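You operate a simulated robot arm through the tools that you are given. There is no shell and no other tool. Be economical: measure what you need, move in short steps, check, and stop when the job is done.

Carry out the task below with a simulated robot arm. There is one attempt and no reset: what you move stays moved.

TASK
Stand the drain can beside the dirty filter. It goes on the side that lies toward x +0.0, y +1.0 (a direction in the base frame), with about 3 cm between them.
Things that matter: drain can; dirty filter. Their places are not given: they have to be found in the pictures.

It is judged by the outcome, as a careful person would: the job done as asked, and still so three seconds after it is handed in. It fails if anything else is knocked over, pushed out of place, dropped, spilled or broken.

THE ROBOT
A 7-joint arm with a two-finger parallel gripper, fixed in place. Base frame: the origin is at the foot of the arm, x ahead of it, y to its left, z up; the work surface is at about z = 0. Lengths are in m, angles in rad, forces in N, time in s.
With the tool pointing down near the work surface it reaches from about 0.24 to 0.62 m from the base axis. Its first joint turns from -1.152 to 1.152 rad. Payload 2.6 kg.
Tool frame: the origin (TCP) lies between the finger pads and is the grasp point; the fingertips stand 0.03 m ahead of it; z points along the fingers, y is the line along which they close. The gripper opens to 0.094 m. The fingers are 0.028 m wide and 0.01 m thick; the gripper's body (0.05 by 0.096 m) begins 0.055 m behind the TCP.
Orientation is that of the tool frame in the base frame, as [roll, pitch, yaw] about the fixed x, y, z axes, in that order (R = Rz(yaw) Ry(pitch) Rx(roll)). With the fingers straight down and closing along the base's y, the tool's x points along the base's -x, its y along +y and its z along -z.

THE INTERFACE
- The arm moves only by the tool apply_moves. Its argument "deltas" is a list of rows, each a list of 3 entries, a list of its own where there are three numbers: the turn, a rotation vector about the tool's x, y, z in units of 4 degrees (1.0 is 4 degrees), then the shift along the tool's x, y, z in units of 40 mm (1.0 is 40 mm), then the finger opening in m, from 0 to 0.094. In form: [[[ax, ay, az], [x, y, z], claw], ...]. A call has 1 to 10 rows; each row shifts and turns the commanded pose from where the row before left it, along the tool's axes as they then stand. A call with a number of a shift or a turn outside -1 to 1 is refused whole. A row lasts 0.2 s, in which the tool goes at most 0.05 m and 0.15 rad; a call with a longer step from one row to the next is refused whole, and so is a gripper value outside its range. A pose out of reach is approached as far as the arm can. The call stops where the force on the tool passes 40 N (or 10 N more than at its start, if that is more) or the arm is blocked; 0.2 s more then pass. The fingers move at their own pace (about 0.072 m/s each) and stop on an object; they squeeze with about 31 N. The grip force told is the motor's: it shows also when the fingers shut on nothing. Time passes only in rows, and 0.2 s behind the last, so rows that do not move let the fingers close. It gives the time, the measured TCP pose, the force on the tool (base axes), the opening and the grip force at its end, in the units of the frame above (readings bear some noise).
- Cameras (640 x 400 px; columns grow to the right, rows downward): "scene" is fixed at [0.0344, 0.4355, 0.555]; the picture's right is [-0.76, -0.64, 0.00], its down [-0.42, 0.50, -0.76] and it looks along [0.49, -0.58, -0.65] (base axes); focal length 367 px, centre (320, 200). "wrist" rides on the gripper at [-0.037, 0, -0.058] in the tool frame; the picture's right is [0.00, -1.00, 0.00], its down [0.97, 0.00, -0.24] and it looks along [0.24, 0.00, 0.97] (tool axes); focal length 218 px, centre (320, 200).
- capture(camera): a new picture of that camera. No time passes.
- locate(camera, pixels): for up to 12 pixels [column, row] of the newest picture of that camera ("zoom" is the newest enlarged one), the place [x, y, z] in the base frame of the surface seen there, good to about 0.002 m. No time passes.
- zoom(camera, box): a new picture of the part [left, top, right, bottom] of that camera's present view, enlarged. No time passes.
- close_job(): hands the job in; it is judged then, once.

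Work in short steps. Measure before you move; look again where a grasp or a placing could have gone wrong, and mend it. You have 60 turns and 16 pictures in all, the two below and enlarged ones among them. Open the gripper and draw the arm clear of the work before you hand the job in, unless the task says otherwise; then end with one line.

The tools are called by a JSON object that holds its "name" and its "arguments". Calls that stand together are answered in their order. apply_moves: Moves the arm, as the interface text tells. Its arguments: {"type":"object","properties":{"deltas":{"type":"array","items":{"type":"array"}}},"required":["deltas"]} The other tools are called the same way: capture (camera) takes a picture; locate (camera, pixels) gives the place of the surface under pixels of a picture; zoom (camera, box) takes an enlarged picture of a part of a camera's view; close_job () hands the job in.

At the start:

```text
clock: 0.0
ee_pos: [0.3901, 0.242, 0.2432]
orientation: [3.14, 0.0, -3.14]
wrist_force: [-0.4, -0.1, 0.3]
grip_width: 0.0939
gripper_force: 0.1
```

scene: 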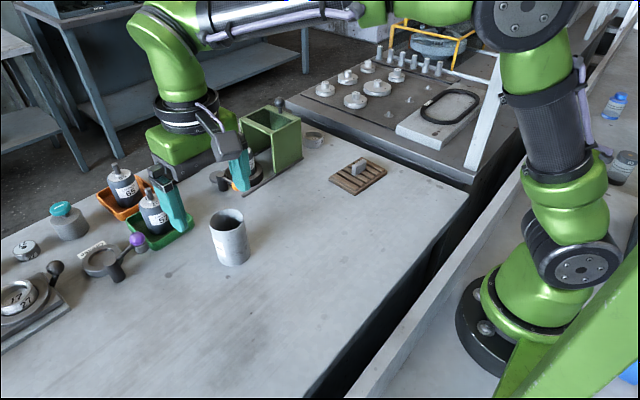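
wrist: 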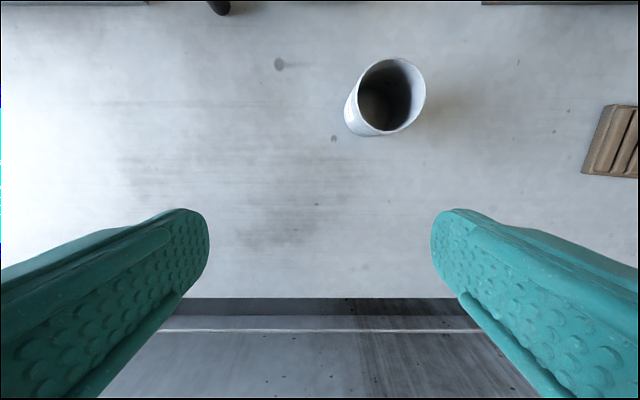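

I'll enlarge the two regions of the scene that hold the objects to identify the can and the filter.

{"name": "zoom", "arguments": {"camera": "scene", "box": [0, 130, 260, 340]}}

{"name": "zoom", "arguments": {"camera": "scene", "box": [190, 80, 410, 220]}}

```text
1.90 times, centred on (130, 235) of scene
```

zoom: 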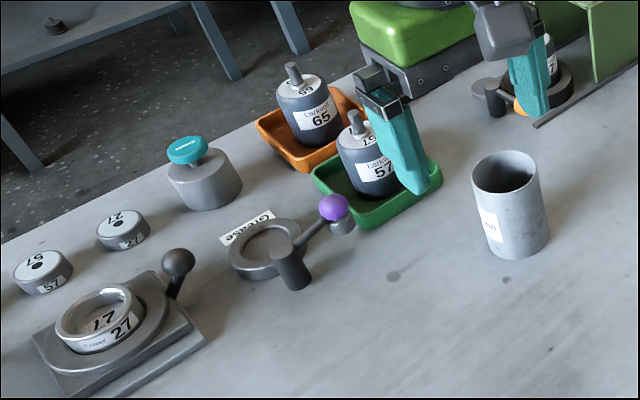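

```text
2.86 times, centred on (300, 150) of scene
```

zoom: 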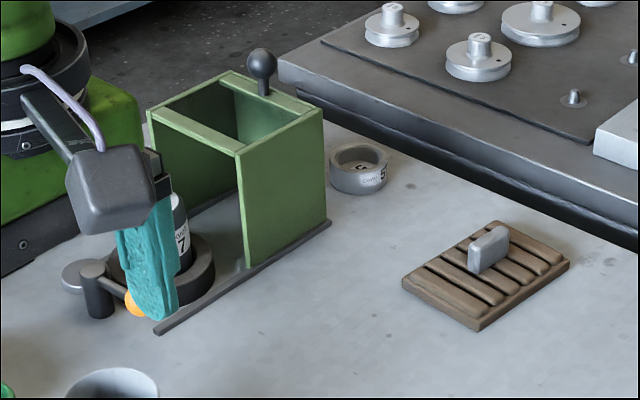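

I need to read the label on the can near (222,245) and look closely at the slatted brown object near (358,176).

{"name": "zoom", "arguments": {"camera": "scene", "box": [195, 195, 265, 275]}}

{"name": "zoom", "arguments": {"camera": "scene", "box": [320, 145, 400, 205]}}

{"name": "locate", "arguments": {"camera": "scene", "pixels": [[228, 215], [209, 222], [244, 218], [222, 228], [228, 250], [329, 181], [354, 195], [386, 172], [361, 157], [359, 162], [355, 173], [232, 268]]}}

```text
5.00 times, centred on (230, 235) of scene
```

zoom: 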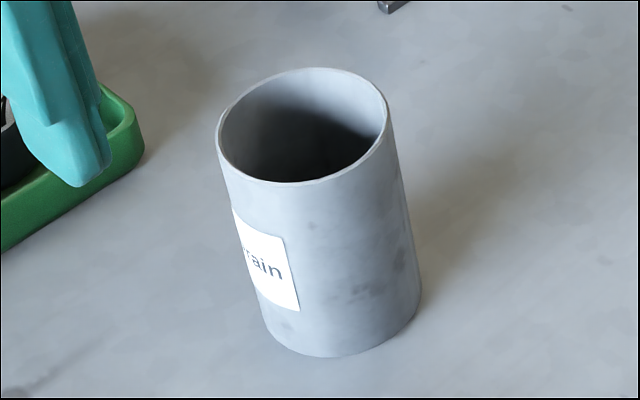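

```text
6.67 times, centred on (360, 175) of scene
```

zoom: 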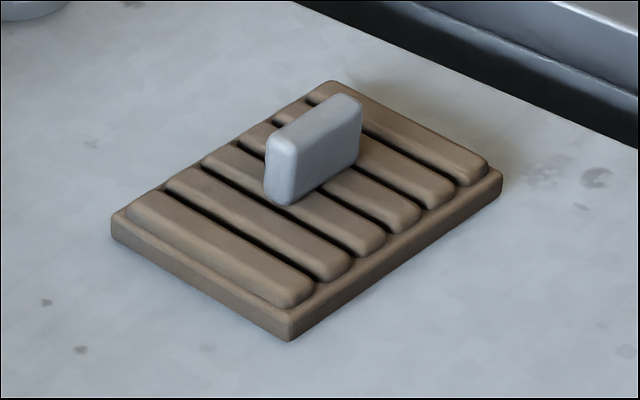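

```text
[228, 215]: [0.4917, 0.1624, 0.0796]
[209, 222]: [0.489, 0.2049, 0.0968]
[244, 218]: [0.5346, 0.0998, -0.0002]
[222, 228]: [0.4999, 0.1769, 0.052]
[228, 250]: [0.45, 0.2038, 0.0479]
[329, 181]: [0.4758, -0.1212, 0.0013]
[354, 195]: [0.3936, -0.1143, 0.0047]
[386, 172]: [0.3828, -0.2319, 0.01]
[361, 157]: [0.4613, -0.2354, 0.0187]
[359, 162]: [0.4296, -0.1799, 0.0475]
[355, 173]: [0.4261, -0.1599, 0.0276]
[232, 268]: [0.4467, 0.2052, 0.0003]
```

The can at (228,240) reads "Drain", so it is the drain can. The brown pleated panel at (358,176) is the dirty filter. I'll measure both precisely.

{"name": "locate", "arguments": {"camera": "zoom", "pixels": [[114, 218], [289, 318], [499, 172], [330, 84], [200, 282], [400, 255], [289, 345], [108, 240], [503, 190], [345, 105], [280, 150]]}}

{"name": "locate", "arguments": {"camera": "wrist", "pixels": [[392, 59], [424, 90], [358, 95], [384, 131], [363, 75], [418, 70], [415, 118], [365, 120], [385, 100], [348, 128], [375, 137]]}}

{"name": "locate", "arguments": {"camera": "scene", "pixels": [[226, 231], [210, 222], [242.5, 216], [228, 209], [217, 230], [238, 226], [230, 265], [222, 262], [240, 262], [314, 140], [250, 185], [250, 200]]}}

```text
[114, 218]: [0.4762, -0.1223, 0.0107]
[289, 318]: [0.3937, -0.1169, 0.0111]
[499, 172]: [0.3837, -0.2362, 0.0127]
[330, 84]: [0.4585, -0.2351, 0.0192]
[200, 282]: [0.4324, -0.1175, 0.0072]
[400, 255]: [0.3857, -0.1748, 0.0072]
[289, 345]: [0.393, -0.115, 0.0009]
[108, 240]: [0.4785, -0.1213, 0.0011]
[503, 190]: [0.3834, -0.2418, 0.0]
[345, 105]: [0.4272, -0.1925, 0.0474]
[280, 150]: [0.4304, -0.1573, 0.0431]
```

```text
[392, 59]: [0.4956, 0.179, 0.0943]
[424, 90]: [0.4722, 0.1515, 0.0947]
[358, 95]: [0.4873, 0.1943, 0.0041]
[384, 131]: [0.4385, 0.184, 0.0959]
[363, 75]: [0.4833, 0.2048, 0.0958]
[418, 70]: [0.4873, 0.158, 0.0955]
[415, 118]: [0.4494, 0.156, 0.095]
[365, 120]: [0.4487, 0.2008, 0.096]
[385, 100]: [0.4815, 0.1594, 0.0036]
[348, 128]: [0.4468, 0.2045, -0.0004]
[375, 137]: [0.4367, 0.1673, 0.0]
```

```text
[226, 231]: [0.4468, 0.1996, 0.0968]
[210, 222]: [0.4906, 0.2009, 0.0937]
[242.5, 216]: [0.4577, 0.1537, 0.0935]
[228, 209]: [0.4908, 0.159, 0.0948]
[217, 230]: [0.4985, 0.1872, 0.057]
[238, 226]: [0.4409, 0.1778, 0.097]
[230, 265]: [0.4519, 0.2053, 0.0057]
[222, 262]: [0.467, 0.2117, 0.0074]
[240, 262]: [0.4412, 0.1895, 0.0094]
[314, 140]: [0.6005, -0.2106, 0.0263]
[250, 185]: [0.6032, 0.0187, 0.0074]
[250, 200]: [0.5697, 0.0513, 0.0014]
```

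The can is centred at about (0.467, 0.181), with radius 0.03 and height 0.096. The filter's +y edge is at y≈-0.118 and its centre is at x≈0.43. I'll move above the can and come down partway, with the fingertips still above the rim.

{"name": "apply_moves", "arguments": {"deltas": [[[0, 0, 0], [-0.642, -0.508, 0], 0.094], [[0, 0, 0], [-0.642, -0.508, 0], 0.094], [[0, 0, 0], [-0.641, -0.509, 0], 0.094], [[0, 0, 0], [0, 0, 1], 0.094], [[0, 0, 0], [0, 0, 1], 0.094], [[0, 0, 0], [0, 0, 0], 0.094]]}}

{"name": "capture", "arguments": {"camera": "wrist"}}

```text
clock: 1.4
ee_pos: [0.4689, 0.1792, 0.1629]
orientation: [3.141, -0.001, -3.141]
wrist_force: [-0.6, -1.1, -0.4]
grip_width: 0.0943
gripper_force: 0.1
```

```text
9 pictures are left
```

wrist: 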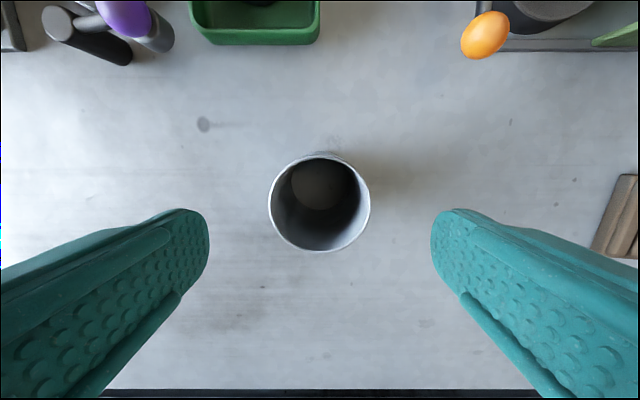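

The can is centred between the fingers at (320,200) and the surroundings are clear. I'll go down to z≈0.058 and close.

{"name": "apply_moves", "arguments": {"deltas": [[[0, 0, 0], [0.03, 0.02, 0.9], 0.094], [[0, 0, 0], [0, 0, 0.9], 0.094], [[0, 0, 0], [0, 0, 0.8], 0.094], [[0, 0, 0], [0, 0, 0], 0.094], [[0, 0, 0], [0, 0, 0], 0.05], [[0, 0, 0], [0, 0, 0], 0.05], [[0, 0, 0], [0, 0, 0], 0.05]]}}

```text
clock: 3.0
ee_pos: [0.4666, 0.1811, 0.0593]
orientation: [3.141, 0.0, 3.14]
wrist_force: [-0.2, -0.3, -0.3]
grip_width: 0.0576
gripper_force: 30.9
```

The can is held (0.0576 wide, 31 N). I'll lift it gently.

{"name": "apply_moves", "arguments": {"deltas": [[[0, 0, 0], [0, 0, -0.3], 0.05], [[0, 0, 0], [0, 0, -0.6], 0.05], [[0, 0, 0], [0, 0, -0.6], 0.05], [[0, 0, 0], [0, 0, -0.5], 0.05], [[0, 0, 0], [0, 0, 0], 0.05]]}}

{"name": "capture", "arguments": {"camera": "scene"}}

```text
clock: 4.2
ee_pos: [0.4667, 0.1815, 0.1404]
orientation: [-3.141, -0.001, 3.141]
wrist_force: [-0.6, -0.1, -1.2]
grip_width: 0.0571
gripper_force: 30.9
```

```text
8 pictures are left
```

scene: 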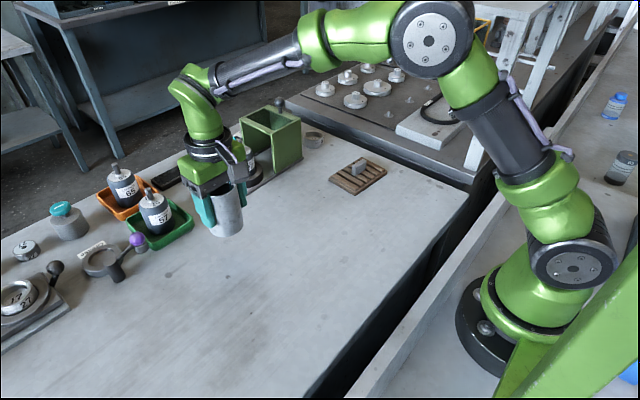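

The can is lifted upright and nothing else has moved. I'll carry it at height to above the target (0.431, -0.059).

{"name": "apply_moves", "arguments": {"deltas": [[[0, 0, 0], [0.45, -0.2, 0], 0.05], [[0, 0, 0], [0.44, -0.6, 0], 0.05], [[0, 0, 0], [0, -0.8, 0], 0.05], [[0, 0, 0], [0, -0.8, 0], 0.05], [[0, 0, 0], [0, -0.9, 0], 0.05], [[0, 0, 0], [0, -0.9, 0], 0.05], [[0, 0, 0], [0, -0.9, 0], 0.05], [[0, 0, 0], [0, -0.6, 0], 0.05], [[0, 0, 0], [0, -0.3, 0], 0.05], [[0, 0, 0], [0, 0, 0], 0.05]]}}

{"name": "zoom", "arguments": {"camera": "scene", "box": [220, 90, 420, 215]}}

```text
clock: 6.4
ee_pos: [0.4303, -0.0586, 0.1396]
orientation: [-3.141, -0.001, -3.141]
wrist_force: [-0.1, 0.9, -1.1]
grip_width: 0.0577
gripper_force: 31.0
```

```text
3.20 times, centred on (320, 152) of scene
```

zoom: 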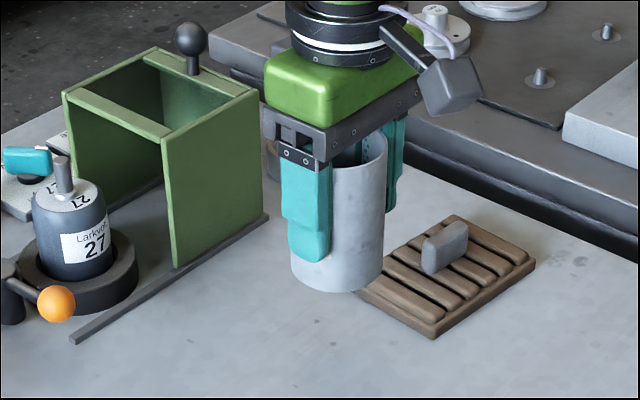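

It is above the target, with the filter clear to the -y side. I'll lower it and slow down near the table.

{"name": "apply_moves", "arguments": {"deltas": [[[0, 0, 0], [0, 0, 0.7], 0.05], [[0, 0, 0], [0, 0, 0.7], 0.05], [[0, 0, 0], [0, 0, 0.4], 0.05], [[0, 0, 0], [0, 0, 0.15], 0.05], [[0, 0, 0], [0, 0, 0.05], 0.05], [[0, 0, 0], [0, 0, 0], 0.05]]}}

```text
clock: 7.8
ee_pos: [0.4318, -0.0585, 0.0592]
orientation: [-3.141, -0.001, 3.141]
wrist_force: [0.0, 0.0, -1.4]
grip_width: 0.0577
gripper_force: 31.3
```

The force still shows the can's weight (about -1.3 N), so it may be hanging just above the table. I'll nudge down 1.2 mm and read again.

{"name": "apply_moves", "arguments": {"deltas": [[[0, 0, 0], [0, 0, 0.03], 0.05], [[0, 0, 0], [0, 0, 0], 0.05]]}}

{"name": "zoom", "arguments": {"camera": "scene", "box": [260, 120, 400, 210]}}

```text
clock: 8.4
ee_pos: [0.4316, -0.0583, 0.0591]
orientation: [3.141, 0.002, -3.141]
wrist_force: [-5.6, 1.3, 12.4]
grip_width: 0.0576
gripper_force: 31.4
```

```text
4.44 times, centred on (330, 165) of scene
```

zoom: 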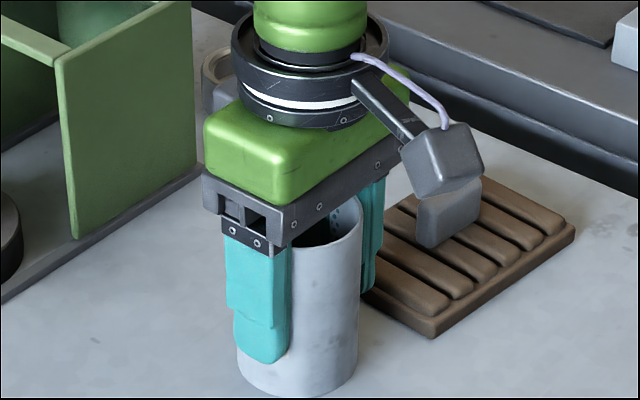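

The upward 12 N shows the can is on the table. I'll ease up slightly, open modestly so the fingers stay off the filter, and rise straight up.

{"name": "apply_moves", "arguments": {"deltas": [[[0, 0, 0], [0, 0, -0.025], 0.05], [[0, 0, 0], [0, 0, 0], 0.078], [[0, 0, 0], [0, 0, 0], 0.078], [[0, 0, 0], [0, 0, 0], 0.078]]}}

{"name": "apply_moves", "arguments": {"deltas": [[[0, 0, 0], [0, 0, -0.4], 0.078], [[0, 0, 0], [0, 0, -0.8], 0.078], [[0, 0, 0], [0, 0, -1], 0.078], [[0, 0, 0], [0, 0, -1], 0.078], [[0, 0, 0], [0, 0, -1], 0.078], [[0, 0, 0], [0, 0.9, 0], 0.078], [[0, 0, 0], [0, 1, 0], 0.078], [[0, 0, 0], [0, 1, 0], 0.078], [[0, 0, 0], [0, 1, 0], 0.078], [[0, 0, 0], [0, 0, 0], 0.078]]}}

{"name": "zoom", "arguments": {"camera": "scene", "box": [240, 100, 400, 210]}}

```text
clock: 9.4
ee_pos: [0.4312, -0.0581, 0.0594]
orientation: [-3.141, -0.003, -3.141]
wrist_force: [0.5, 0.3, 0.2]
grip_width: 0.0779
gripper_force: 0.1
```

```text
clock: 11.6
ee_pos: [0.432, 0.0973, 0.2261]
orientation: [3.141, 0.0, -3.141]
wrist_force: [-0.4, 0.2, 0.6]
grip_width: 0.078
gripper_force: 0.0
```

```text
3.64 times, centred on (320, 155) of scene
```

zoom: 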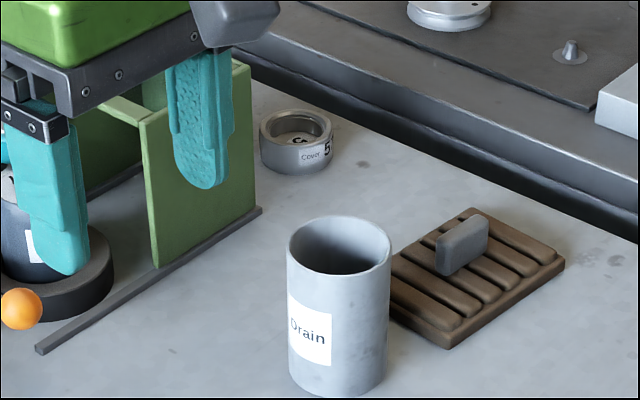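

The can stands upright and free. I'll check its rim position and the filter edge.

{"name": "locate", "arguments": {"camera": "zoom", "pixels": [[389, 250], [289, 250], [330, 276], [350, 218], [376, 226], [335, 390], [448, 335], [420, 335], [448, 345]]}}

```text
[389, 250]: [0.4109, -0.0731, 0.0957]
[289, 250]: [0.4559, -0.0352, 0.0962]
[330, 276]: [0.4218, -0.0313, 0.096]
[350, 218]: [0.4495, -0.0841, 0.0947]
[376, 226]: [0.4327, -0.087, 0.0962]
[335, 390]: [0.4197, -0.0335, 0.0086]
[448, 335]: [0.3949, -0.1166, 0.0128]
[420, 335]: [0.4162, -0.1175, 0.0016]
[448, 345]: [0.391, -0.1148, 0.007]
```

The can's -y edge is at y≈-0.087 and the filter edge is at y≈-0.118, which leaves a gap of about 3 cm. The can is upright, x is aligned with the filter, and the arm is clear and open.

{"name": "close_job", "arguments": {}}

```text
The job is handed in.
```

The drain can is standing upright on the +y side of the dirty filter, with about 3 cm between them, and I've handed the job in.
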